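You operate a simulated robot arm through the tools that you are given. There is no shell and no other tool. Be economical: measure what you need, move in short steps, check, and stop when the job is done.

Carry out the task below with a simulated two-armed robot. There is one attempt and no reset: what you move stays moved.

JOB
Hold the yellow lamp on the far end of the window bench steady with one hand and flip the yellow lamp top the other way with the other.
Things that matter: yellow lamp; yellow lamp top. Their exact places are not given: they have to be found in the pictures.

Only the result counts: the job must be done as asked and must still hold three seconds after the hand-in. Knocking over, shifting, dropping, spilling or breaking anything else fails it.

ROBOT AND FRAMES
Two 7-joint arms with two-finger parallel grippers on one trunk, on a base that drives. Base frame: it is fixed to the floor where the robot stands at the start and does not move with it; the origin is under the middle of the robot, x ahead of it, y to its left, z up. Lengths are in cm, angles in degrees, forces in N, time in s.
The left shoulder is at the start at [5, 16.8, 116.5], the right one opposite. With the tool pointing down near the work surface each hand reaches from about 20 to 66 cm from the robot's upright axis, wherever it stands, measured 20 degrees to its own side. Places, roughly: yellow lamp top [80, 20, 100]. Payload 1.57 kg a hand.
The TCP of each hand is the grasp point between the finger pads, 3 cm short of the fingertips. In the tool frame z runs along the fingers and y along their closing line. Largest opening 8 cm; finger width 1.7, thickness 1.2; the body of the gripper, 4 by 8.2 cm, starts 8 cm behind the TCP.
Orientation is that of the tool frame in the base frame, as a unit quaternion [x, y, z, w]. With the fingers straight down and closing along the base's y, the tool's x points along the base's -x, its y along +y and its z along -z.

CONTROLS
- The arms move only by the tool drive_tool. It takes "left_moves", "right_moves" or both (then of equal length, played together; a hand with none holds still); each is a list of rows, each a list of 7 numbers: the shift along the tool's x, y, z in cm, then the turn, a rotation vector about the tool's x, y, z in degrees, then the opening, from 0 (shut) to 1 (fully open). In form: [[x, y, z, wx, wy, wz, gripper], ...]. A call has 1 to 20 rows; each row is the pose to reach, as a shift and turn from the pose commanded when the call began, along the tool's axes at that moment. Each row takes 0.2 s and may step no farther than 5 cm and 8.6 degrees from the row before; otherwise, or with a gripper value out of range, the whole call is refused. A pose out of reach is approached as far as the arm can. The call stops where the force on the tool passes 40 N (or 10 N more than at its start, if that is more) or the arm is blocked; 0.2 s more then pass. Each finger travels about 4.5 cm/s and halts on what it meets, pressing with about 42 N; the grip force reading is that of the motor and also rises with nothing between the fingers. The clock runs only during rows and for 0.2 s after the last one: add rows that repeat a pose to give the fingers time. The reply holds the time, the measured pose of the TCP, the force on the tool along the base axes, the opening and the grip force, in the units named above and with some noise, with the torque about the TCP (base axes, N m) and any sound that the robot's microphone picked up.
- Cameras (640 x 400 px; columns grow to the right, rows downward): "scene" is now at [13.02, 0.48, 140.3]; the picture's right is [0.12, -0.99, 0.00], its down [-0.24, -0.03, -0.97] and it looks along [0.96, 0.12, -0.24] (base axes); focal length 262 px, centre (320, 200). "left" rides on the left gripper at [7.2, 0.7, -12.2] in its tool frame; the picture's right is [-0.09, 1.00, 0.00], its down [-0.84, -0.08, -0.54] and it looks along [-0.54, -0.05, 0.84] (tool axes); focal length 238 px, centre (320, 200). "right" rides on the right gripper at [7.2, -0.7, -12.2] in its tool frame; the picture's right is [0.09, 1.00, 0.00], its down [-0.84, 0.08, -0.54] and it looks along [-0.54, 0.05, 0.84] (tool axes); focal length 238 px, centre (320, 200).
- get_image(camera): a new picture of that camera. It takes no simulated time.
- lift_body(by): slides the trunk up (or, below 0, down) by that many cm; the arms and the scene camera ride with it, the base frame stays. It gives what a move gives, with no picture.
- roll_base(legs): drives the robot by 1 to 6 legs, each [ahead, left, turn to the left] in cm, cm and degrees, along the robot's own axes; the way and the turn of a leg run together, so that a leg with both is an arc; at most 150 cm and 180 degrees a leg. The arms and the cameras ride along, it lands a little off, and it stops where it bumps. It gives what a move gives.
- aim_head(pan, tilt): turns the head with the scene camera to pan (to the left, within 80 degrees either way) and tilt (down, from -29 to 69), counted from straight ahead of the robot. It gives what a move gives.
- point_at(camera, pixels): for up to 12 pixels [column, row] of the newest picture of that camera ("zoom" is the newest enlarged one), the place [x, y, z] in the base frame of the surface seen there, good to about 0.2 cm, but the place of the scene camera against the robot may be out by one fixed shift of up to 1.2 cm in any direction. It takes no simulated time.
- zoom(camera, box): a new picture of the part [left, top, right, bottom] of that camera's present view, enlarged. It takes no simulated time.
- sign_off(): hands the job in; it is judged then, once.

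Go step by step. Measure first, check grasps and placings, and put right what went wrong. The budget is 80 turns and 70 pictures, counting those below and the enlarged ones. Unless the task says otherwise, let go and move clear before handing in, and close with one line.

The tools are called after "Emit:" by a JSON object that holds its "api" and its "payload". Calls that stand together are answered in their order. drive_tool: Moves the arms, as the interface text tells. Its arguments: {"type":"object","properties":{"left_moves":{"type":"array","items":{"type":"array","items":{"type":"number"}}},"right_moves":{"type":"array","items":{"type":"array","items":{"type":"number"}}}},"required":[]} The other tools are called the same way: lift_body (by) slides the trunk up or down; roll_base (legs) drives the base; aim_head (pan, tilt) turns the head that bears the scene camera; get_image (camera) takes a picture; point_at (camera, pixels) gives the place of the surface under pixels of a picture; zoom (camera, box) takes an enlarged picture of a part of a camera's view; sign_off () hands the job in.

At the start:

```text
time: 0.0
left_ee_pos: [39.08, 24.62, 134.46]
left_tcp_rot: [-0.002, 1.0, -0.001, 0.0]
left_ft_force: [-1.1, -0.9, 0.6]
left_moment: [0.0, 0.0, -0.02]
left_width: 7.98
left_finger_force: 0.0
right_ee_pos: [42.36, -10.57, 128.19]
right_tcp_rot: [0.001, 1.0, 0.001, 0.001]
right_ft_force: [-0.3, -1.2, 0.1]
right_moment: [0.01, 0.02, 0.0]
right_width: 7.99
right_finger_force: 0.0
trunk travel left (down, up): [-33.4, 10.9]
robot x, y, heading: [0.31, -0.06, -0.2]
head pan, tilt: [7.2, 14.0]
```

scene: 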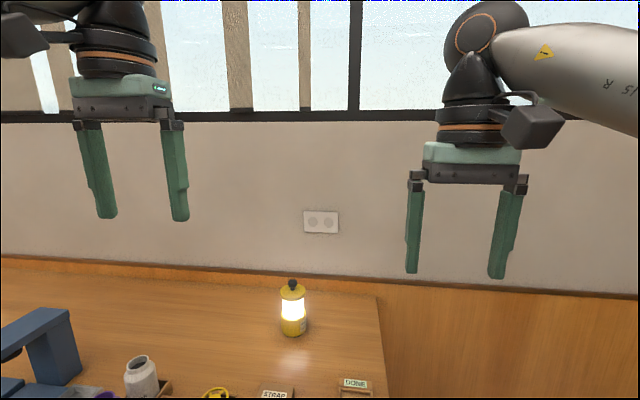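
right: 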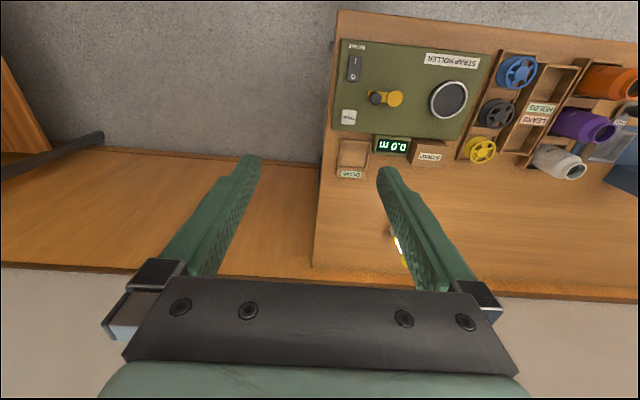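
left: 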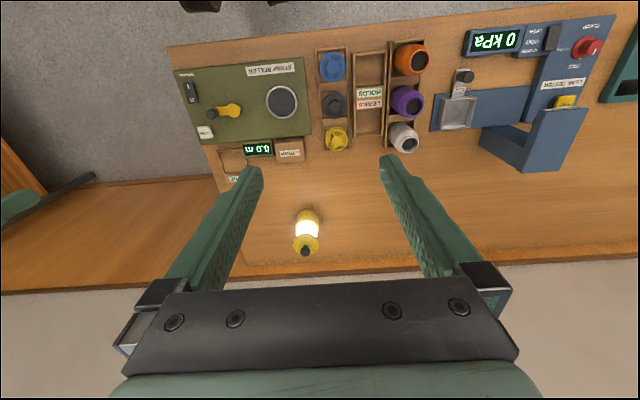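

The lamp is at about (292,308) in the scene picture, with a dark knob on top at (292,285). I'll zoom in and measure.

Emit:
{"api": "zoom", "payload": {"camera": "scene", "box": [252, 265, 332, 345]}}

Emit:
{"api": "point_at", "payload": {"camera": "scene", "pixels": [[292, 284], [292, 291], [293, 306], [293, 325], [293, 334], [282, 325], [304, 325], [260, 330], [325, 330], [378, 310]]}}

Emit:
{"api": "zoom", "payload": {"camera": "left", "box": [266, 190, 346, 270]}}

```text
5.00 times, centred on (292, 305) of scene
```

zoom: 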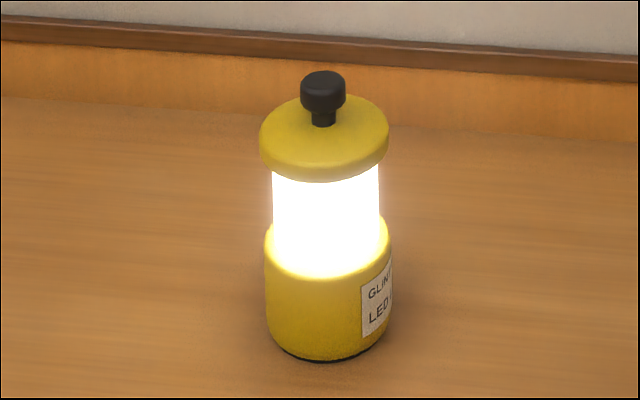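

```text
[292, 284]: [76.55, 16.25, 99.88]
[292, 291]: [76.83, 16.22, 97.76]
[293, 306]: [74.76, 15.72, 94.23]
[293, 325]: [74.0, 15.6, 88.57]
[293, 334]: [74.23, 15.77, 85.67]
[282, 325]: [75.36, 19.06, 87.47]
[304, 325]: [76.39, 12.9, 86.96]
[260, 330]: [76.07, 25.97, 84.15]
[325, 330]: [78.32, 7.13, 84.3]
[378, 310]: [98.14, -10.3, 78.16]
```

```text
5.00 times, centred on (306, 230) of left
```

zoom: 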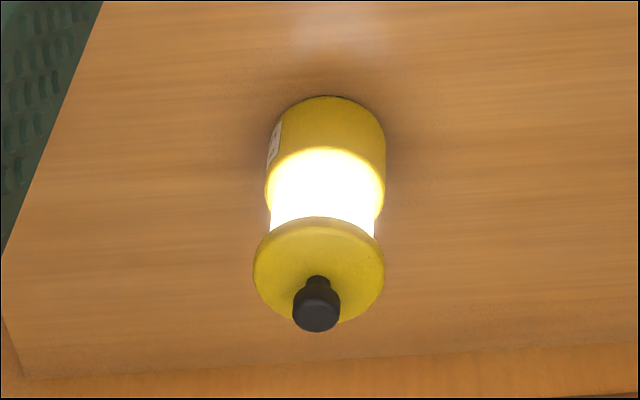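

The lamp is lit, with its black knob standing up on a stem, top at about [76.6,16.2,100]. It's out of reach from here, so I'll look down at the bench and floor to see how to get closer.

Emit:
{"api": "aim_head", "payload": {"pan": 0, "tilt": 50}}

Emit:
{"api": "get_image", "payload": {"camera": "scene"}}

Emit:
{"api": "aim_head", "payload": {"pan": -40, "tilt": 40}}

Emit:
{"api": "get_image", "payload": {"camera": "scene"}}

```text
time: 1.0
left_ee_pos: [39.2, 24.77, 134.45]
left_tcp_rot: [-0.001, 1.0, -0.001, 0.0]
left_ft_force: [0.0, -0.3, 0.3]
left_moment: [-0.01, 0.0, 0.01]
left_width: 8.0
left_finger_force: 0.0
right_ee_pos: [42.19, -10.63, 128.24]
right_tcp_rot: [0.001, 1.0, 0.0, 0.001]
right_ft_force: [-0.1, -0.2, 0.2]
right_moment: [-0.02, 0.01, 0.01]
right_width: 8.01
right_finger_force: 0.1
trunk travel left (down, up): [-33.4, 10.9]
robot x, y, heading: [0.12, 0.21, 0.3]
head pan, tilt: [0.0, 50.0]
```

```text
64 pictures are left
```

scene: 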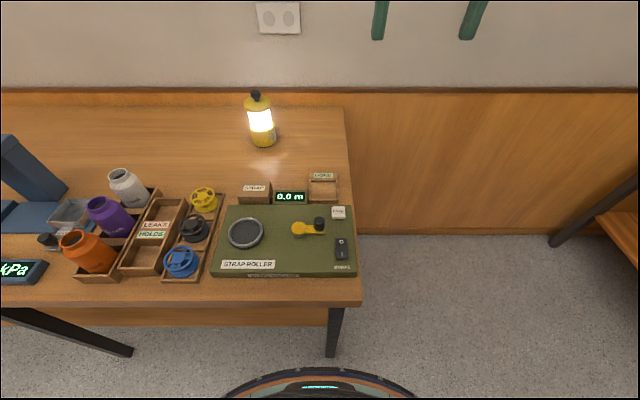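

```text
time: 2.1
left_ee_pos: [39.15, 24.71, 134.38]
left_tcp_rot: [-0.001, 1.0, -0.002, 0.0]
left_ft_force: [0.6, 0.1, 0.5]
left_moment: [0.01, 0.0, 0.0]
left_width: 8.0
left_finger_force: 0.0
right_ee_pos: [42.29, -10.57, 128.3]
right_tcp_rot: [0.001, 1.0, 0.001, 0.001]
right_ft_force: [-0.6, 1.0, -0.1]
right_moment: [0.0, 0.02, 0.03]
right_width: 8.0
right_finger_force: 0.0
trunk travel left (down, up): [-33.4, 10.9]
robot x, y, heading: [-0.02, -0.0, 0.1]
head pan, tilt: [-40.0, 40.0]
```

```text
63 pictures are left
```

scene: 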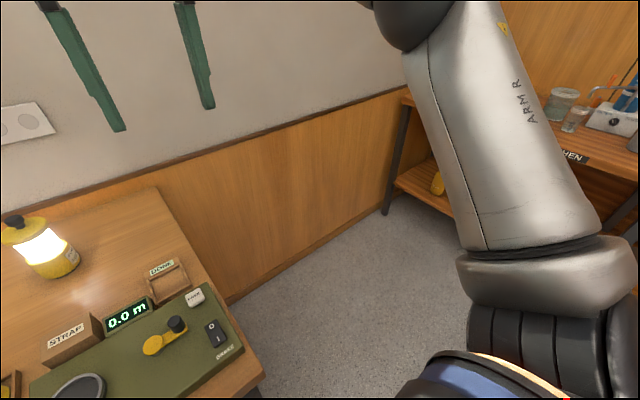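

The bench's right end is open floor. I'll measure edges of bench, base and the shelf to choose a standing place.

Emit:
{"api": "point_at", "payload": {"camera": "scene", "pixels": [[155, 190], [255, 378], [230, 305], [384, 213], [320, 270], [400, 100], [434, 190], [380, 330], [300, 165], [566, 250], [630, 232]]}}

Emit:
{"api": "aim_head", "payload": {"pan": -75, "tilt": 40}}

Emit:
{"api": "get_image", "payload": {"camera": "scene"}}

Emit:
{"api": "aim_head", "payload": {"pan": 0, "tilt": 60}}

Emit:
{"api": "get_image", "payload": {"camera": "scene"}}

Emit:
{"api": "point_at", "payload": {"camera": "scene", "pixels": [[320, 330], [230, 350], [410, 350], [200, 260], [340, 260], [360, 240], [320, 310]]}}

```text
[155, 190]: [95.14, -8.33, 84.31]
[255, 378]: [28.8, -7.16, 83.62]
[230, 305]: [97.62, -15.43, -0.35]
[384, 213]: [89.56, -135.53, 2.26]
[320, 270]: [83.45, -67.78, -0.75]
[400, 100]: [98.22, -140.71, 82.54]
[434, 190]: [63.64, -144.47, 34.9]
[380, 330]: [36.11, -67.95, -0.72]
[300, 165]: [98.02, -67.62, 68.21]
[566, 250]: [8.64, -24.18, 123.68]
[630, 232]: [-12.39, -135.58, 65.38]
```

```text
time: 3.1
left_ee_pos: [39.07, 24.71, 134.45]
left_tcp_rot: [-0.001, 1.0, -0.002, 0.0]
left_ft_force: [0.6, 0.6, 0.0]
left_moment: [-0.01, 0.01, 0.01]
left_width: 8.01
left_finger_force: 0.1
right_ee_pos: [42.13, -10.57, 128.25]
right_tcp_rot: [0.001, 1.0, 0.002, 0.002]
right_ft_force: [0.0, 0.2, 0.5]
right_moment: [0.01, -0.03, 0.02]
right_width: 7.99
right_finger_force: 0.1
trunk travel left (down, up): [-33.4, 10.9]
robot x, y, heading: [0.02, -0.36, -0.3]
head pan, tilt: [-75.0, 40.0]
```

```text
62 pictures are left
```

scene: 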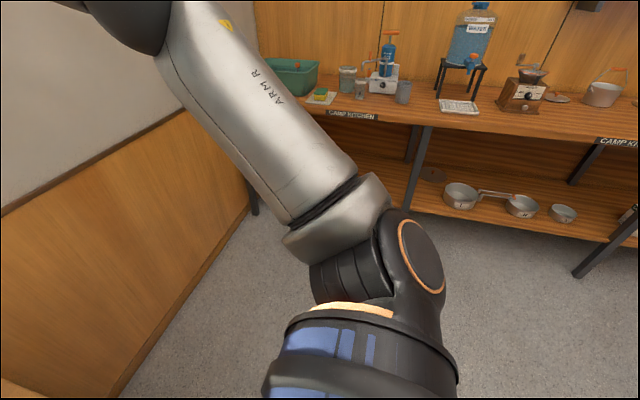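

```text
time: 4.6
left_ee_pos: [39.31, 24.64, 134.48]
left_tcp_rot: [0.0, 1.0, -0.001, 0.0]
left_ft_force: [0.1, -0.6, 0.8]
left_moment: [0.03, -0.01, -0.01]
left_width: 7.99
left_finger_force: 0.1
right_ee_pos: [42.23, -10.5, 128.24]
right_tcp_rot: [0.001, 1.0, 0.001, 0.001]
right_ft_force: [-0.7, -0.4, 0.2]
right_moment: [-0.02, 0.02, -0.01]
right_width: 8.0
right_finger_force: 0.1
trunk travel left (down, up): [-33.4, 10.9]
robot x, y, heading: [0.38, 0.1, -0.0]
head pan, tilt: [0.0, 60.0]
```

```text
61 pictures are left
```

scene: 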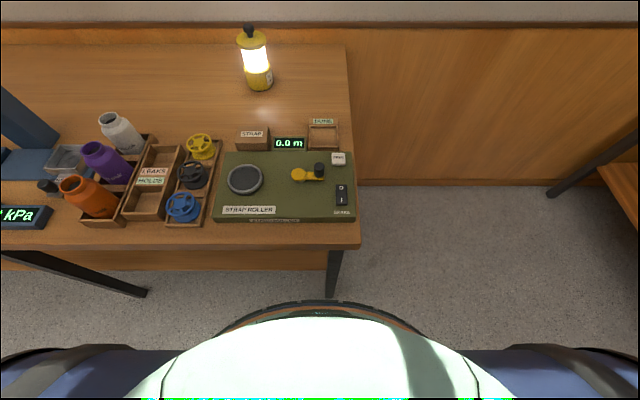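

```text
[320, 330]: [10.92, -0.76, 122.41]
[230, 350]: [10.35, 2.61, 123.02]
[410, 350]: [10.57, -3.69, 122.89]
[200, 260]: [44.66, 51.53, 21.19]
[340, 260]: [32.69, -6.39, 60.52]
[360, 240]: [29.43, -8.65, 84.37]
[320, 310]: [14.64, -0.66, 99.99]
```

Bench spans x≈29–97 and ends at y≈-8, and there's open floor to the right. I'll drive to the right end, turn left, and stand around (57,-40) facing the lamp.

Emit:
{"api": "roll_base", "payload": {"legs": [[0, -52, 0], [0, 0, 65], [36, -45, 0]]}}

Emit:
{"api": "aim_head", "payload": {"pan": 0, "tilt": 38}}

Emit:
{"api": "get_image", "payload": {"camera": "scene"}}

```text
time: 13.5
left_ee_pos: [48.99, 8.29, 134.49]
left_tcp_rot: [-0.543, 0.839, -0.001, 0.002]
left_ft_force: [-0.7, 0.2, 0.1]
left_moment: [0.01, -0.02, 0.03]
left_width: 7.99
left_finger_force: 0.1
right_ee_pos: [82.19, -3.29, 128.37]
right_tcp_rot: [-0.544, 0.839, 0.0, 0.003]
right_ft_force: [0.3, 0.0, -0.6]
right_moment: [0.02, 0.03, 0.0]
right_width: 7.99
right_finger_force: 0.1
trunk travel left (down, up): [-33.4, 10.9]
robot x, y, heading: [55.77, -37.38, 65.6]
head pan, tilt: [0.0, 60.0]
stopped in leg 3: the robot was blocked; the commanded pose is now the measured one
```

```text
time: 14.4
left_ee_pos: [49.07, 8.36, 134.5]
left_tcp_rot: [-0.543, 0.84, 0.0, 0.002]
left_ft_force: [0.5, -0.4, 0.8]
left_moment: [-0.03, 0.04, -0.02]
left_width: 8.01
left_finger_force: 0.1
right_ee_pos: [82.16, -3.35, 128.3]
right_tcp_rot: [-0.543, 0.84, 0.0, 0.003]
right_ft_force: [0.3, 0.7, 0.0]
right_moment: [0.01, 0.04, -0.04]
right_width: 7.98
right_finger_force: 0.0
trunk travel left (down, up): [-33.4, 10.9]
robot x, y, heading: [55.83, -37.66, 65.7]
head pan, tilt: [0.0, 38.0]
```

```text
60 pictures are left
```

scene: 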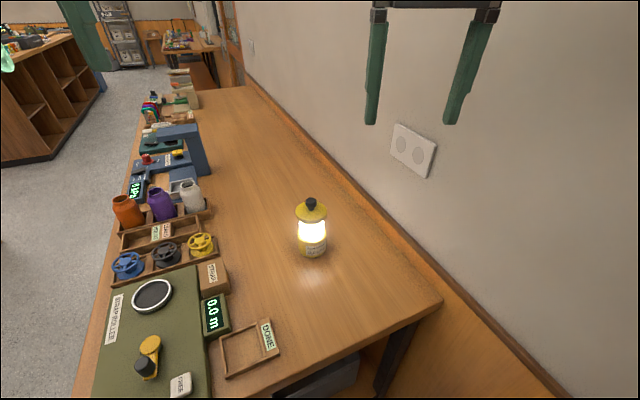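

The base touched the bench end at (56,-37.5), and everything on the bench looks unmoved. I'll back off slightly and measure the lamp, which is now at about (312,230).

Emit:
{"api": "roll_base", "payload": {"legs": [[-1.5, 0, 0]]}}

Emit:
{"api": "zoom", "payload": {"camera": "scene", "box": [272, 185, 352, 265]}}

Emit:
{"api": "point_at", "payload": {"camera": "zoom", "pixels": [[312, 100], [312, 150], [312, 180], [312, 230], [312, 300], [240, 300], [390, 290], [240, 160], [390, 160], [312, 355], [120, 300], [312, 120]]}}

```text
time: 15.2
left_ee_pos: [48.81, 7.05, 134.53]
left_tcp_rot: [-0.543, 0.839, -0.001, 0.001]
left_ft_force: [1.3, -0.1, -0.2]
left_moment: [0.03, -0.01, 0.07]
left_width: 8.0
left_finger_force: 0.0
right_ee_pos: [82.06, -4.67, 128.22]
right_tcp_rot: [-0.543, 0.84, 0.0, 0.001]
right_ft_force: [0.1, 0.0, -0.1]
right_moment: [0.03, 0.04, -0.02]
right_width: 7.98
right_finger_force: 0.0
trunk travel left (down, up): [-33.4, 10.9]
robot x, y, heading: [55.16, -38.88, 65.7]
head pan, tilt: [0.0, 38.0]
```

```text
5.00 times, centred on (312, 225) of scene
```

zoom: 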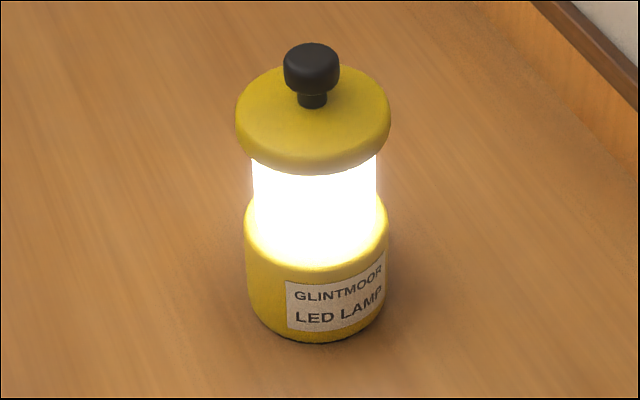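

```text
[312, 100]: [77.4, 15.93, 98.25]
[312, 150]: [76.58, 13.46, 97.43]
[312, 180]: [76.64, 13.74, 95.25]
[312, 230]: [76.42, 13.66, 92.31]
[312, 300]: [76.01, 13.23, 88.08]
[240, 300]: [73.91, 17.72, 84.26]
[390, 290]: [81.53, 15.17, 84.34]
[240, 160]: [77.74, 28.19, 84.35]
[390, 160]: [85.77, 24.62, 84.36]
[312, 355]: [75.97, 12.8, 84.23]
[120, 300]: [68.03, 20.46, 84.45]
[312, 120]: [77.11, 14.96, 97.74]
```

Knob top sits at about z=100, cap top 97.8, base body roughly z 84–91. I'll sample more points on the body for its axis and diameter.

Emit:
{"api": "point_at", "payload": {"camera": "zoom", "pixels": [[249, 270], [258, 270], [280, 272], [312, 275], [350, 272], [378, 265], [384, 262], [240, 130], [387, 125], [312, 68], [290, 60], [336, 60]]}}

Emit:
{"api": "point_at", "payload": {"camera": "zoom", "pixels": [[312, 50], [300, 55], [325, 55], [270, 80], [355, 80], [240, 115], [385, 105], [312, 160], [256, 200], [372, 200], [312, 85], [312, 338]]}}

```text
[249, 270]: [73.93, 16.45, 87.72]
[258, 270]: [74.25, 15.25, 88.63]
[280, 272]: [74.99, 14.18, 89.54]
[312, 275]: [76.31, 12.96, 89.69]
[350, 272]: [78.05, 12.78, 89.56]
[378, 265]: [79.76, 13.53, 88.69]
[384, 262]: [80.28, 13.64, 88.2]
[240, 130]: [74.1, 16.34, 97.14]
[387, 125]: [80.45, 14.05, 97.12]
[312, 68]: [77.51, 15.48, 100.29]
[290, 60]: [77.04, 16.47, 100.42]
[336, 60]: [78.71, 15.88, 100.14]
```

```text
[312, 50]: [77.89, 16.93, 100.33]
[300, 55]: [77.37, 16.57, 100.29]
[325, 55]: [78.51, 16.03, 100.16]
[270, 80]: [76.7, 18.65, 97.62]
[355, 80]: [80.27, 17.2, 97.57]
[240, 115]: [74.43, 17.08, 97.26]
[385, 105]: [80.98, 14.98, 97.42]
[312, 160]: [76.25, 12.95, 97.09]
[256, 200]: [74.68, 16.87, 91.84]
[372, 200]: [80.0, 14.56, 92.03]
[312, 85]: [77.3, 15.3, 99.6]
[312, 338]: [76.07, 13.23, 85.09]
```

Lamp axis is about (77.5,16.1), body radius about 3.4, so it just fits an 8 cm opening. I'll bring the left hand to a pre-grasp about 14 cm short, tilted 45° down and pointing forward-right.

Emit:
{"api": "drive_tool", "payload": {"left_moves": [[-1.19, -1.89, 3.93, 1.31, -4.88, 3.16, 1], [-2.38, -3.78, 7.87, 2.61, -9.76, 6.31, 1], [-3.57, -5.67, 11.8, 3.92, -14.63, 9.47, 1], [-4.76, -7.56, 15.73, 5.23, -19.51, 12.62, 1], [-5.94, -9.44, 19.67, 6.53, -24.39, 15.78, 1], [-7.13, -11.33, 23.6, 7.84, -29.27, 18.93, 1], [-8.32, -13.22, 27.53, 9.15, -34.14, 22.09, 1], [-9.51, -15.11, 31.47, 10.45, -39.02, 25.24, 1], [-10.7, -17, 35.4, 11.76, -43.9, 28.4, 1], [-10.7, -17, 35.4, 11.76, -43.9, 28.4, 1]]}}

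Emit:
{"api": "get_image", "payload": {"camera": "left"}}

Emit:
{"api": "get_image", "payload": {"camera": "scene"}}

```text
time: 17.4
left_ee_pos: [68.78, 9.94, 99.17]
left_tcp_rot: [-0.284, 0.879, 0.118, 0.365]
left_ft_force: [0.2, 0.2, -0.2]
left_moment: [0.01, 0.01, -0.01]
left_width: 8.02
left_finger_force: 0.1
right_ee_pos: [82.05, -4.69, 128.25]
right_tcp_rot: [-0.543, 0.839, 0.0, 0.001]
right_ft_force: [0.3, -0.1, -0.4]
right_moment: [0.01, -0.05, 0.04]
right_width: 7.98
right_finger_force: 0.0
trunk travel left (down, up): [-33.4, 10.9]
robot x, y, heading: [55.32, -38.72, 65.7]
head pan, tilt: [0.0, 38.0]
```

```text
58 pictures are left
```

left: 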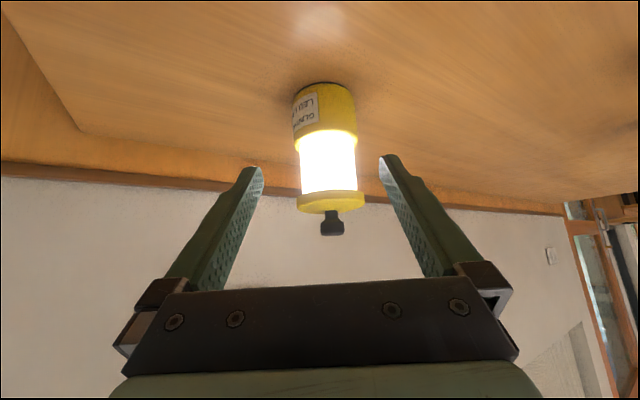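

```text
57 pictures are left
```

scene: 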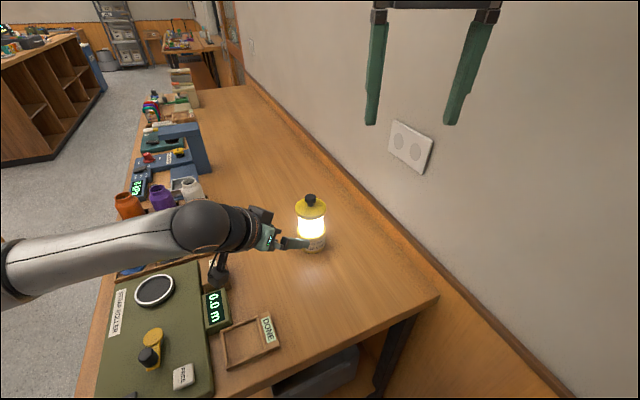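

Reached the pre-grasp; the left picture shows the lamp body at (325,110) between the fingers. I'll measure the body with this camera for the exact offset.

Emit:
{"api": "point_at", "payload": {"camera": "left", "pixels": [[297, 105], [305, 110], [315, 112], [325, 112], [335, 111], [345, 109], [352, 106], [303, 165], [328, 165], [353, 160], [333, 228], [328, 120]]}}

Emit:
{"api": "zoom", "payload": {"camera": "left", "box": [264, 70, 404, 250]}}

```text
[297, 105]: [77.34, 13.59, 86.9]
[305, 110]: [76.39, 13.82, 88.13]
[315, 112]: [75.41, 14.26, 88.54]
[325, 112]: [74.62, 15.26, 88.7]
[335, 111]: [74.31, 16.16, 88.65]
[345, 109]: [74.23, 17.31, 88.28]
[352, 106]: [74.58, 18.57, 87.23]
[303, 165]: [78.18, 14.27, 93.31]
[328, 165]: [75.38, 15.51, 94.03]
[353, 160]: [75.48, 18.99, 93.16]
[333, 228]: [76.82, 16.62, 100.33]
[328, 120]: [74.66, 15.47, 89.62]
```

```text
2.22 times, centred on (334, 160) of left
```

zoom: 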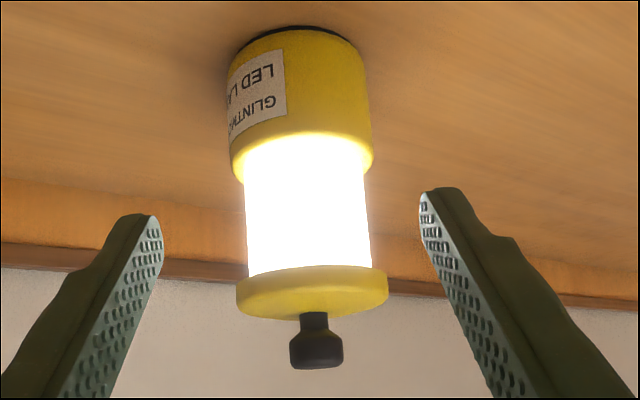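

Body circle fits centre (77.5,16.95), radius 3.35. I'll shift 0.6 cm along tool y, advance partway, and check the clearance.

Emit:
{"api": "drive_tool", "payload": {"left_moves": [[-0.05, 0.58, 1.5, 0, 0, 0, 1], [-0.1, 0.58, 4, 0, 0, 0, 1], [-0.12, 0.58, 6.5, 0, 0, 0, 1], [-0.12, 0.58, 8.5, 0, 0, 0, 1], [-0.12, 0.58, 8.5, 0, 0, 0, 1]]}}

Emit:
{"api": "get_image", "payload": {"camera": "left"}}

```text
time: 18.6
left_ee_pos: [73.25, 13.82, 93.18]
left_tcp_rot: [-0.285, 0.879, 0.118, 0.365]
left_ft_force: [-0.7, -0.7, 0.7]
left_moment: [-0.02, -0.02, -0.03]
left_width: 8.0
left_finger_force: 0.0
right_ee_pos: [82.0, -4.6, 128.15]
right_tcp_rot: [-0.543, 0.839, 0.0, 0.001]
right_ft_force: [0.1, 0.0, -0.3]
right_moment: [-0.01, 0.02, 0.0]
right_width: 7.99
right_finger_force: 0.1
trunk travel left (down, up): [-33.4, 10.9]
robot x, y, heading: [54.89, -38.9, 65.6]
head pan, tilt: [0.0, 38.0]
```

```text
55 pictures are left
```

left: 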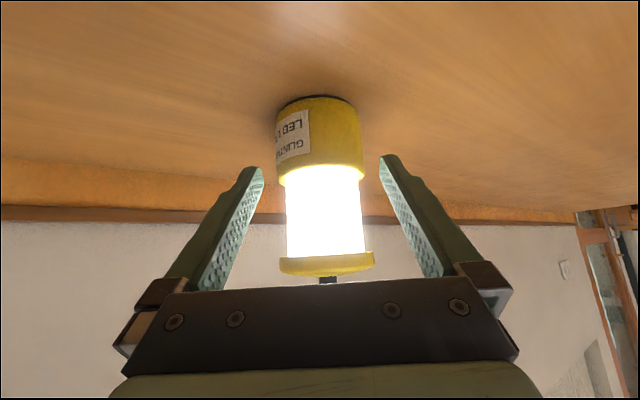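

The lamp body (320,140) sits midway between the fingertips at (256,170) and (387,157). I'll advance the remaining distance and close.

Emit:
{"api": "drive_tool", "payload": {"left_moves": [[0, 0, 2, 0, 0, 0, 1], [0, 0, 4, 0, 0, 0, 1], [0, 0, 5.8, 0, 0, 0, 1], [0, 0, 5.8, 0, 0, 0, 1]]}}

Emit:
{"api": "get_image", "payload": {"camera": "left"}}

Emit:
{"api": "zoom", "payload": {"camera": "scene", "box": [260, 180, 360, 260]}}

```text
time: 19.6
left_ee_pos: [76.76, 16.32, 88.93]
left_tcp_rot: [-0.285, 0.879, 0.118, 0.365]
left_ft_force: [0.4, -0.7, 0.8]
left_moment: [0.01, 0.04, 0.02]
left_width: 7.99
left_finger_force: 0.1
right_ee_pos: [82.0, -4.47, 128.21]
right_tcp_rot: [-0.543, 0.84, 0.001, 0.002]
right_ft_force: [-0.2, -0.4, -0.5]
right_moment: [0.0, -0.03, 0.02]
right_width: 8.0
right_finger_force: 0.1
trunk travel left (down, up): [-33.4, 10.9]
robot x, y, heading: [54.98, -38.67, 65.7]
head pan, tilt: [0.0, 38.0]
```

```text
54 pictures are left
```

left: 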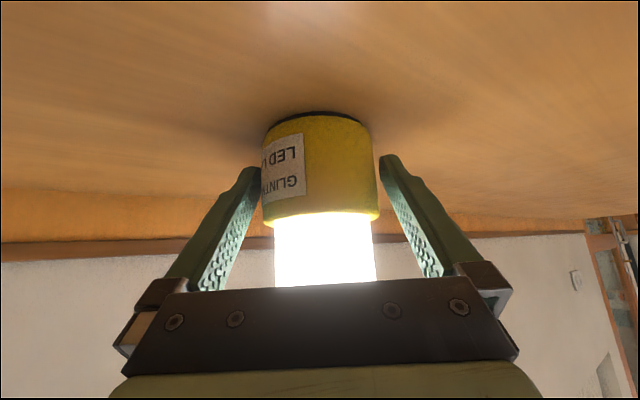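

```text
5.00 times, centred on (310, 220) of scene
```

zoom: 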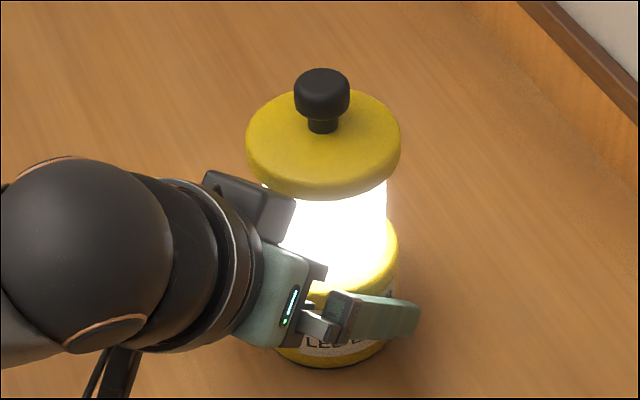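

The fingers straddle the body and the hand clears the cap. I'll close the left gripper slowly.

Emit:
{"api": "drive_tool", "payload": {"left_moves": [[0, 0, 0, 0, 0, 0, 0.92], [0, 0, 0, 0, 0, 0, 0.87], [0, 0, 0, 0, 0, 0, 0.83], [0, 0, 0, 0, 0, 0, 0.8], [0, 0, 0, 0, 0, 0, 0.78], [0, 0, 0, 0, 0, 0, 0.78]]}}

Emit:
{"api": "zoom", "payload": {"camera": "scene", "box": [260, 180, 360, 260]}}

Emit:
{"api": "get_image", "payload": {"camera": "right"}}

```text
time: 20.9
left_ee_pos: [76.68, 16.37, 89.02]
left_tcp_rot: [-0.285, 0.879, 0.117, 0.364]
left_ft_force: [1.3, -1.0, 0.0]
left_moment: [-0.1, -0.15, -0.11]
left_width: 7.26
left_finger_force: 42.0
right_ee_pos: [82.16, -4.68, 128.29]
right_tcp_rot: [-0.544, 0.839, -0.001, 0.001]
right_ft_force: [-0.2, -0.6, -0.2]
right_moment: [-0.04, -0.02, 0.04]
right_width: 8.0
right_finger_force: 0.1
trunk travel left (down, up): [-33.4, 10.9]
robot x, y, heading: [55.33, -38.56, 65.6]
head pan, tilt: [0.0, 38.0]
```

```text
5.00 times, centred on (310, 220) of scene
```

zoom: 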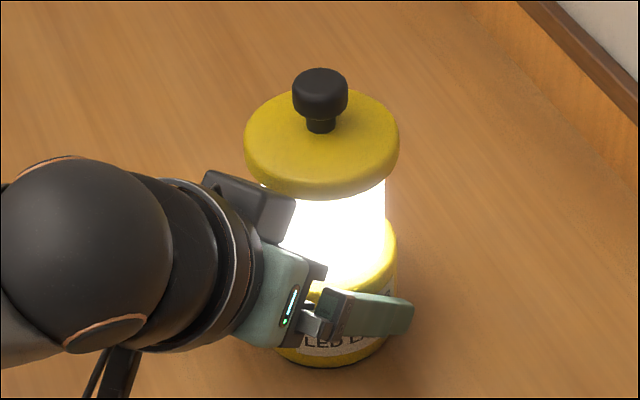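

```text
51 pictures are left
```

right: 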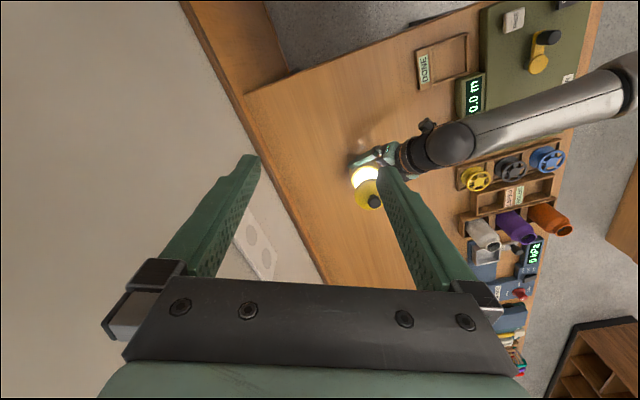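

The body is gripped at 7.26 cm, 42 N, with no visible shift of the lamp. I'll measure the knob and move the right hand, closing it, to a point above the knob.

Emit:
{"api": "point_at", "payload": {"camera": "zoom", "pixels": [[320, 75], [300, 85], [340, 85], [250, 205], [215, 185], [320, 112], [100, 200], [180, 220]]}}

Emit:
{"api": "drive_tool", "payload": {"right_moves": [[-3.56, 2.62, 1.5, 0, 0, 0, 0.5], [-7.12, 5.23, 3, 0, 0, 0, 0], [-10.68, 7.85, 4.5, 0, 0, 0, 0], [-14.24, 10.46, 6, 0, 0, 0, 0], [-17.8, 13.08, 8, 0, 0, 0, 0], [-17.8, 13.08, 12, 0, 0, 0, 0], [-17.8, 13.08, 15.2, 0, 0, 0, 0], [-17.8, 13.08, 15.2, 0, 0, 0, 0]]}}

Emit:
{"api": "get_image", "payload": {"camera": "right"}}

Emit:
{"api": "zoom", "payload": {"camera": "scene", "box": [230, 120, 390, 270]}}

```text
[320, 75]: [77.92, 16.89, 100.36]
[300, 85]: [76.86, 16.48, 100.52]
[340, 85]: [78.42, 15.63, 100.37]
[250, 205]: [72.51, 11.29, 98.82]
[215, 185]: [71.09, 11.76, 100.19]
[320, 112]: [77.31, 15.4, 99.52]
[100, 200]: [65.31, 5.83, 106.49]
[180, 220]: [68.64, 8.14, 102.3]
```

```text
time: 22.8
left_ee_pos: [76.68, 16.36, 88.96]
left_tcp_rot: [-0.285, 0.879, 0.116, 0.365]
left_ft_force: [1.2, -0.7, 0.7]
left_moment: [-0.04, 0.07, 0.0]
left_width: 7.3
left_finger_force: 42.3
right_ee_pos: [77.13, 11.62, 113.52]
right_tcp_rot: [-0.543, 0.84, 0.002, 0.0]
right_ft_force: [0.0, -0.1, -0.3]
right_moment: [0.04, -0.01, -0.01]
right_width: 0.0
right_finger_force: 21.6
right hand out of reach, approached as far as the arm can: row 3, 4, 5, 6, 7, 8
trunk travel left (down, up): [-33.4, 10.9]
robot x, y, heading: [55.15, -39.21, 65.6]
head pan, tilt: [0.0, 38.0]
```

```text
50 pictures are left
```

right: 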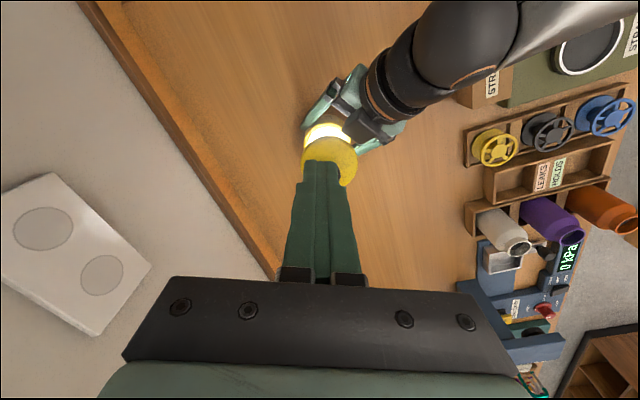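

```text
2.67 times, centred on (310, 195) of scene
```

zoom: 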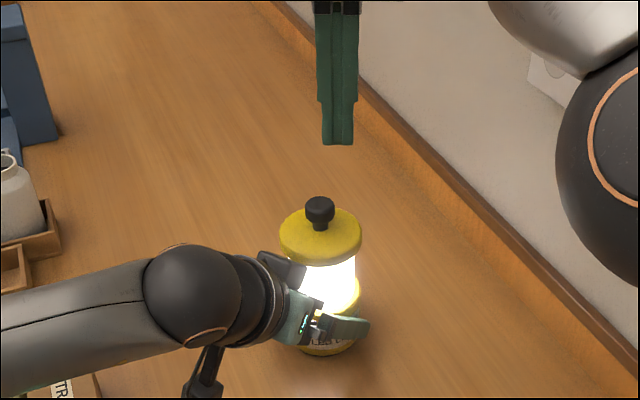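

The right hand stopped about 5 cm short, since pointing straight down it can't reach that far. I'll tilt it 30° forward with a 20° yaw, which shortens the reach needed and keeps it clear of the left wrist.

Emit:
{"api": "drive_tool", "payload": {"right_moves": [[0, 0, 0, -1.05, -5.94, -3.9, 0], [0, 0, 0, -2.09, -11.88, -7.8, 0], [0, 0, 0, -3.14, -17.82, -11.7, 0], [0, 0, 0, -4.18, -23.76, -15.6, 0], [0, 0, 0, -5.23, -29.7, -19.5, 0], [0, 0, 0, -5.23, -29.7, -19.5, 0]]}}

Emit:
{"api": "get_image", "payload": {"camera": "right"}}

Emit:
{"api": "get_image", "payload": {"camera": "scene"}}

```text
time: 24.1
left_ee_pos: [76.75, 16.33, 89.12]
left_tcp_rot: [-0.284, 0.879, 0.117, 0.364]
left_ft_force: [-0.6, -0.4, -0.7]
left_moment: [-0.05, -0.07, -0.04]
left_width: 7.28
left_finger_force: 42.2
right_ee_pos: [77.36, 11.57, 113.55]
right_tcp_rot: [-0.657, 0.707, 0.178, 0.191]
right_ft_force: [-0.4, -0.4, 0.6]
right_moment: [0.02, 0.01, 0.03]
right_width: 0.0
right_finger_force: 21.9
right hand out of reach, approached as far as the arm can: row 1, 2
trunk travel left (down, up): [-33.4, 10.9]
robot x, y, heading: [55.03, -38.66, 65.8]
head pan, tilt: [0.0, 38.0]
```

```text
48 pictures are left
```

right: 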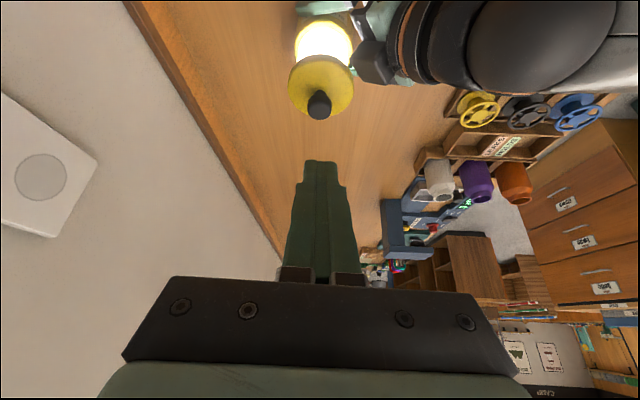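

```text
47 pictures are left
```

scene: 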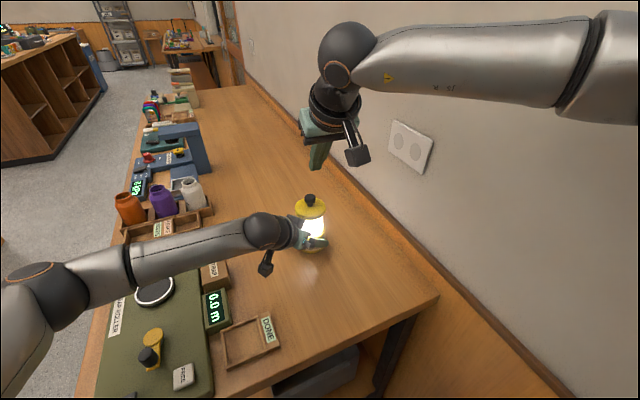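

Pose is now reachable: TCP (77.4,11.6,113.6), and the knob shows at (320,103) in the right picture. I'll measure the knob with this camera.

Emit:
{"api": "point_at", "payload": {"camera": "right", "pixels": [[320, 97], [311, 103], [329, 103], [320, 103], [320, 112], [295, 90], [345, 85]]}}

Emit:
{"api": "zoom", "payload": {"camera": "right", "box": [260, 0, 380, 200]}}

```text
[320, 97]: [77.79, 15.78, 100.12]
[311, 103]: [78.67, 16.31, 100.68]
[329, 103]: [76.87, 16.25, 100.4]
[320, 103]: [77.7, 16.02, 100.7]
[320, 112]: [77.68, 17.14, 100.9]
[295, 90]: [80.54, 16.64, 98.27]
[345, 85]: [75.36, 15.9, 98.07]
```

```text
2.00 times, centred on (320, 100) of right
```

zoom: 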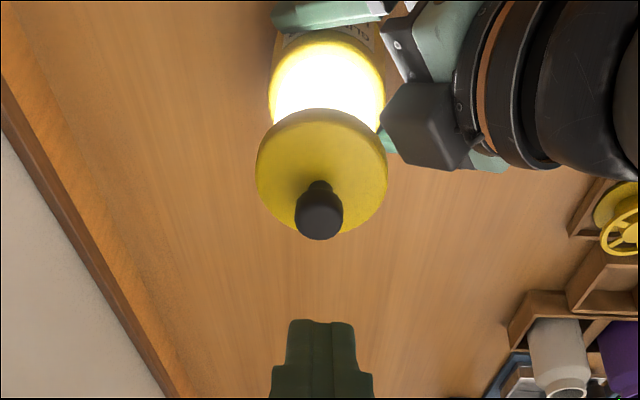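

Knob centre is about (77.75,16.8), top z≈100.8. I'll bring the closed fingertips to about 1.5 cm above it.

Emit:
{"api": "drive_tool", "payload": {"right_moves": [[0.1, 0, 4, 0, 0, 0, 0], [0.2, 0, 7, 0, 0, 0, 0], [0.22, 0, 9.2, 0, 0, 0, 0], [0.22, 0, 9.2, 0, 0, 0, 0]]}}

Emit:
{"api": "zoom", "payload": {"camera": "right", "box": [260, 50, 380, 250]}}

Emit:
{"api": "zoom", "payload": {"camera": "scene", "box": [250, 140, 370, 260]}}

```text
time: 25.1
left_ee_pos: [76.8, 16.34, 89.21]
left_tcp_rot: [-0.286, 0.879, 0.118, 0.364]
left_ft_force: [-0.4, 0.8, 0.7]
left_moment: [-0.01, 0.06, 0.06]
left_width: 7.27
left_finger_force: 41.6
right_ee_pos: [77.68, 15.98, 105.26]
right_tcp_rot: [-0.657, 0.708, 0.176, 0.19]
right_ft_force: [0.2, 0.2, 0.5]
right_moment: [0.02, 0.0, 0.01]
right_width: 0.0
right_finger_force: 21.4
trunk travel left (down, up): [-33.4, 10.9]
robot x, y, heading: [55.19, -38.6, 65.7]
head pan, tilt: [0.0, 38.0]
```

```text
2.00 times, centred on (320, 150) of right
```

zoom: 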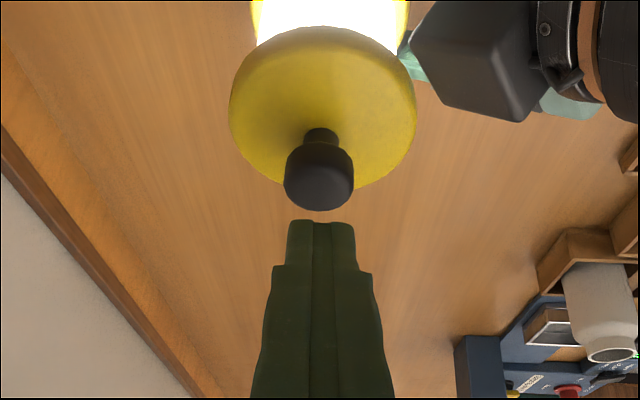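

```text
3.33 times, centred on (310, 200) of scene
```

zoom: 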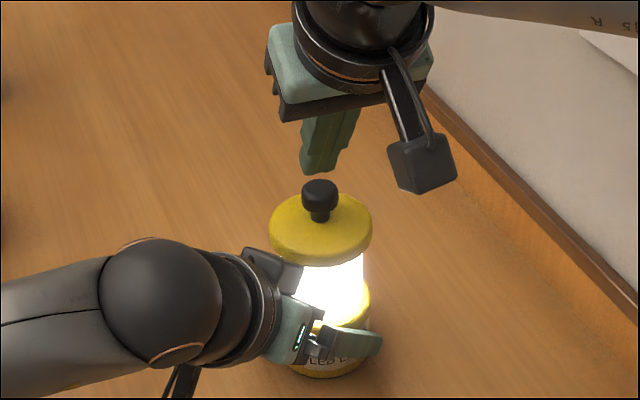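

The fingertips are right over the knob. Next I push straight down in small steps.

Emit:
{"api": "drive_tool", "payload": {"right_moves": [[0.4, 0, 0.69, 0, 0, 0, 0], [0.6, 0, 1.04, 0, 0, 0, 0], [0.76, 0, 1.29, 0, 0, 0, 0], [0.91, 0, 1.55, 0, 0, 0, 0], [1.06, 0, 1.81, 0, 0, 0, 0], [1.21, 0, 2.07, 0, 0, 0, 0], [1.36, 0, 2.33, 0, 0, 0, 0], [1.51, 0, 2.59, 0, 0, 0, 0]]}}

Emit:
{"api": "zoom", "payload": {"camera": "scene", "box": [250, 140, 370, 260]}}

Emit:
{"api": "zoom", "payload": {"camera": "right", "box": [260, 50, 380, 250]}}

```text
time: 26.9
left_ee_pos: [76.62, 16.33, 89.13]
left_tcp_rot: [-0.285, 0.879, 0.118, 0.365]
left_ft_force: [0.9, 0.3, 0.1]
left_moment: [0.02, -0.01, 0.02]
left_width: 7.26
left_finger_force: 41.8
right_ee_pos: [77.76, 15.76, 102.34]
right_tcp_rot: [-0.658, 0.707, 0.177, 0.19]
right_ft_force: [0.4, -0.5, 0.3]
right_moment: [-0.01, 0.02, 0.0]
right_width: 0.01
right_finger_force: 21.6
trunk travel left (down, up): [-33.4, 10.9]
robot x, y, heading: [55.6, -39.12, 65.9]
head pan, tilt: [0.0, 38.0]
```

```text
3.33 times, centred on (310, 200) of scene
```

zoom: 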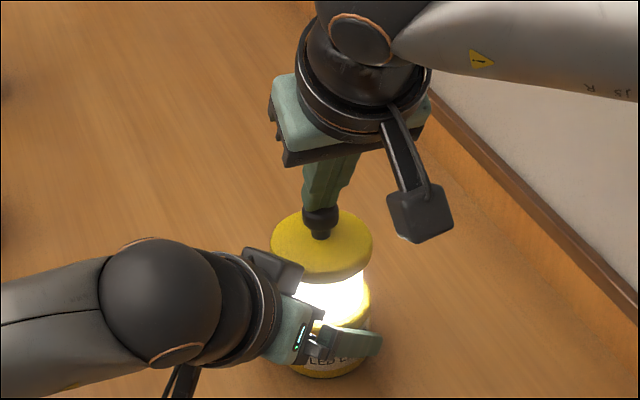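

```text
2.00 times, centred on (320, 150) of right
```

zoom: 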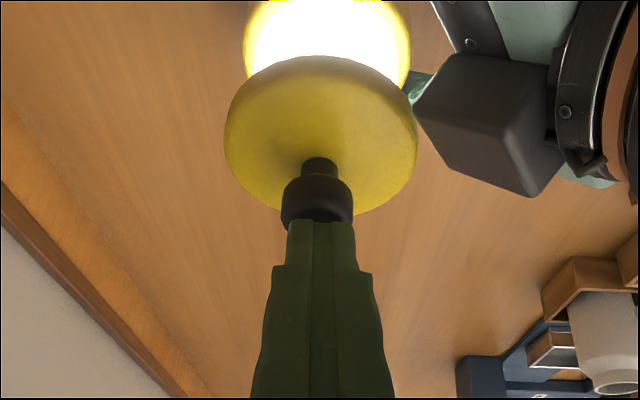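

The cap is sliding down: it's lower in the scene picture and the glass looks shorter, with hardly any force. I'll keep pushing down until it stops.

Emit:
{"api": "drive_tool", "payload": {"right_moves": [[0.15, 0, 0.26, 0, 0, 0, 0], [0.3, 0, 0.52, 0, 0, 0, 0], [0.45, 0, 0.78, 0, 0, 0, 0], [0.6, 0, 1.04, 0, 0, 0, 0], [0.76, 0, 1.29, 0, 0, 0, 0], [0.91, 0, 1.55, 0, 0, 0, 0], [1.06, 0, 1.81, 0, 0, 0, 0], [1.21, 0, 2.07, 0, 0, 0, 0]]}}

Emit:
{"api": "zoom", "payload": {"camera": "scene", "box": [250, 140, 370, 260]}}

Emit:
{"api": "zoom", "payload": {"camera": "right", "box": [260, 50, 380, 250]}}

```text
time: 28.8
left_ee_pos: [76.66, 16.42, 89.13]
left_tcp_rot: [-0.286, 0.879, 0.117, 0.364]
left_ft_force: [0.6, 1.4, -0.1]
left_moment: [0.04, -0.01, -0.01]
left_width: 7.29
left_finger_force: 41.8
right_ee_pos: [77.64, 15.75, 99.89]
right_tcp_rot: [-0.657, 0.708, 0.178, 0.191]
right_ft_force: [0.7, 0.8, 0.6]
right_moment: [0.02, 0.01, 0.01]
right_width: 0.0
right_finger_force: 21.7
trunk travel left (down, up): [-33.4, 10.9]
robot x, y, heading: [54.94, -38.83, 65.8]
head pan, tilt: [0.0, 38.0]
```

```text
3.33 times, centred on (310, 200) of scene
```

zoom: 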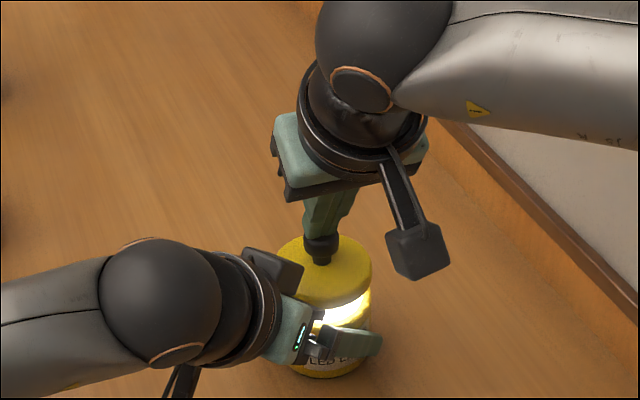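

```text
2.00 times, centred on (320, 150) of right
```

zoom: 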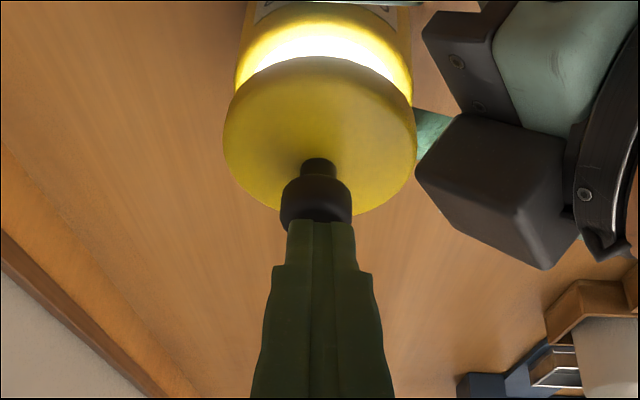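

The cap has come down about 3.5 cm and only a thin band of glass is still lit. I'll continue to the bottom.

Emit:
{"api": "drive_tool", "payload": {"right_moves": [[0.15, 0, 0.26, 0, 0, 0, 0], [0.3, 0, 0.52, 0, 0, 0, 0], [0.45, 0, 0.78, 0, 0, 0, 0], [0.6, 0, 1.04, 0, 0, 0, 0], [0.76, 0, 1.29, 0, 0, 0, 0], [0.91, 0, 1.55, 0, 0, 0, 0], [1.06, 0, 1.81, 0, 0, 0, 0]]}}

Emit:
{"api": "zoom", "payload": {"camera": "scene", "box": [250, 140, 370, 260]}}

Emit:
{"api": "zoom", "payload": {"camera": "right", "box": [260, 50, 380, 250]}}

```text
time: 30.4
left_ee_pos: [76.61, 16.34, 89.1]
left_tcp_rot: [-0.285, 0.879, 0.119, 0.364]
left_ft_force: [2.8, 4.8, 0.3]
left_moment: [-0.07, -0.15, 0.01]
left_width: 7.3
left_finger_force: 41.7
right_ee_pos: [77.6, 15.83, 97.89]
right_tcp_rot: [-0.657, 0.707, 0.177, 0.191]
right_ft_force: [-0.3, -1.9, 6.8]
right_moment: [-0.03, -0.03, 0.04]
right_width: 0.0
right_finger_force: 21.7
trunk travel left (down, up): [-33.4, 10.9]
robot x, y, heading: [55.52, -38.49, 65.4]
head pan, tilt: [0.0, 38.0]
```

```text
3.33 times, centred on (310, 200) of scene
```

zoom: 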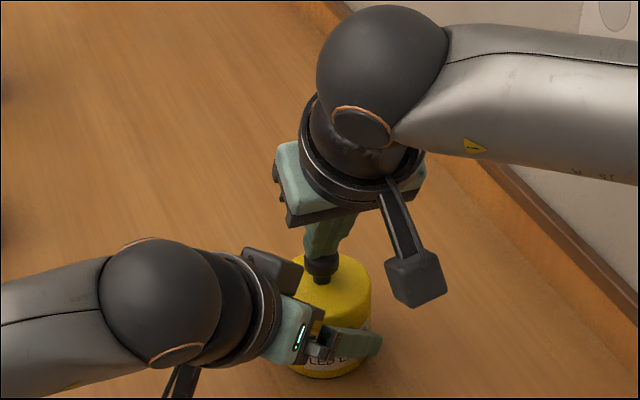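

```text
2.00 times, centred on (320, 150) of right
```

zoom: 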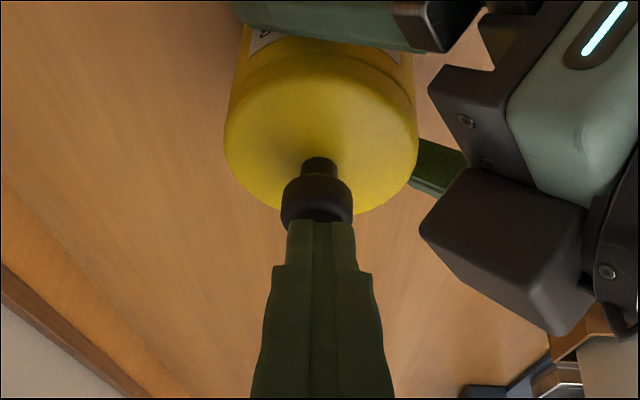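

The cap is fully down, the light is out and 6.8 N has built up. I'll press slightly more to seat it, then lift the right hand straight up.

Emit:
{"api": "drive_tool", "payload": {"right_moves": [[0.08, 0, 0.13, 0, 0, 0, 0], [0.15, 0, 0.26, 0, 0, 0, 0], [0.15, 0, 0.26, 0, 0, 0, 0]]}}

Emit:
{"api": "drive_tool", "payload": {"right_moves": [[-0.5, 0, -0.86, 0, 0, 0, 0], [-1.5, 0, -2.6, 0, 0, 0, 0], [-3, 0, -5.2, 0, 0, 0, 0], [-4.5, 0, -8, 0, 0, 0, 0], [-6, 0, -12, 0, 0, 0, 0]]}}

Emit:
{"api": "zoom", "payload": {"camera": "scene", "box": [250, 140, 370, 260]}}

```text
time: 31.1
left_ee_pos: [76.68, 16.29, 89.15]
left_tcp_rot: [-0.285, 0.879, 0.118, 0.364]
left_ft_force: [10.8, 14.8, -8.4]
left_moment: [-0.16, -0.42, 0.12]
left_width: 7.28
left_finger_force: 42.2
right_ee_pos: [77.59, 15.84, 97.89]
right_tcp_rot: [-0.656, 0.708, 0.18, 0.192]
right_ft_force: [-0.8, -11.7, 29.0]
right_moment: [-0.12, -0.02, -0.21]
right_width: 0.0
right_finger_force: 21.3
trunk travel left (down, up): [-33.4, 10.9]
robot x, y, heading: [55.15, -38.77, 65.6]
head pan, tilt: [0.0, 38.0]
```

```text
time: 32.4
left_ee_pos: [76.71, 16.29, 89.08]
left_tcp_rot: [-0.285, 0.879, 0.117, 0.365]
left_ft_force: [-2.5, -1.0, 0.8]
left_moment: [0.05, 0.2, 0.06]
left_width: 7.27
left_finger_force: 41.7
right_ee_pos: [77.59, 15.03, 110.93]
right_tcp_rot: [-0.657, 0.708, 0.175, 0.19]
right_ft_force: [0.4, 0.3, 0.5]
right_moment: [-0.01, -0.02, 0.01]
right_width: 0.0
right_finger_force: 21.7
trunk travel left (down, up): [-33.4, 10.9]
robot x, y, heading: [55.19, -38.47, 65.6]
head pan, tilt: [0.0, 38.0]
```

```text
3.33 times, centred on (310, 200) of scene
```

zoom: 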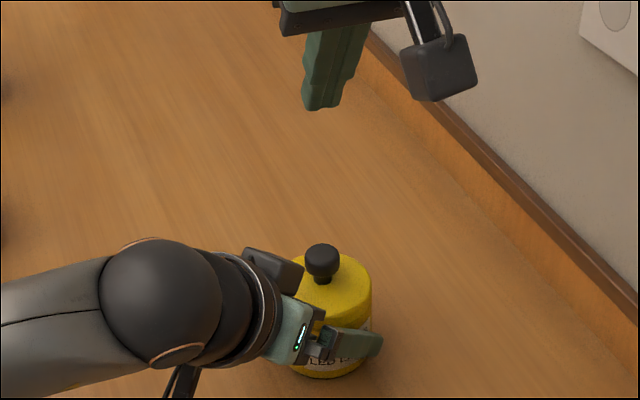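

The cap stays down and the lamp is dark. I'll open the left hand and back straight out along its approach line.

Emit:
{"api": "drive_tool", "payload": {"left_moves": [[0, 0, 0, 0, 0, 0, 0.95], [0, 0, 0, 0, 0, 0, 1], [0, 0, 0, 0, 0, 0, 1], [0, 0, 0, 0, 0, 0, 1], [0, 0, -2, 0, 0, 0, 1], [0, 0, -5, 0, 0, 0, 1], [0, 0, -9, 0, 0, 0, 1], [0, 0, -13, 0, 0, 0, 1], [0, 0, -17, 0, 0, 0, 1]]}}

Emit:
{"api": "get_image", "payload": {"camera": "scene"}}

Emit:
{"api": "zoom", "payload": {"camera": "scene", "box": [250, 140, 370, 260]}}

```text
time: 34.4
left_ee_pos: [66.86, 9.26, 101.12]
left_tcp_rot: [-0.284, 0.879, 0.117, 0.365]
left_ft_force: [-0.2, 0.4, -0.5]
left_moment: [0.01, 0.01, 0.0]
left_width: 8.0
left_finger_force: 0.0
right_ee_pos: [77.57, 15.09, 110.8]
right_tcp_rot: [-0.657, 0.708, 0.176, 0.19]
right_ft_force: [-0.5, -0.1, -0.1]
right_moment: [0.01, 0.0, 0.0]
right_width: 0.0
right_finger_force: 21.4
trunk travel left (down, up): [-33.4, 10.9]
robot x, y, heading: [55.08, -38.81, 65.9]
head pan, tilt: [0.0, 38.0]
```

```text
36 pictures are left
```

scene: 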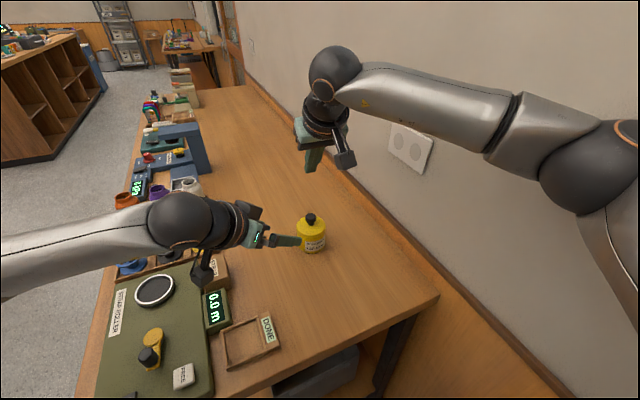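

```text
3.33 times, centred on (310, 200) of scene
```

zoom: 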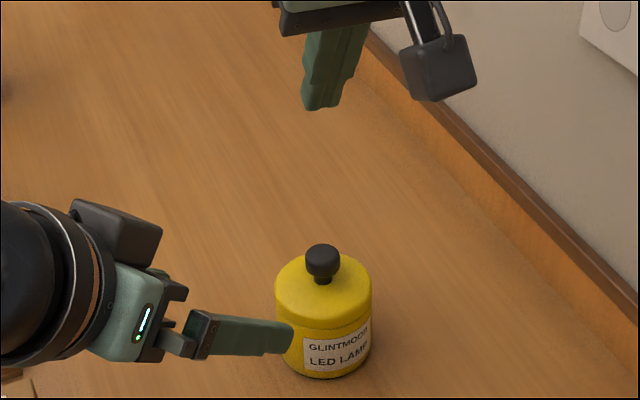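

The lamp stands upright where it was, with the top collapsed and the light off. Both hands are clear and the rest of the bench looks undisturbed, so I'll hand in.

Emit:
{"api": "sign_off", "payload": {}}

```text
The job is handed in.
```

I held the lamp steady with the left hand and pushed its top down with the right. The light is off, the lamp is still upright in its place, and both hands are clear.
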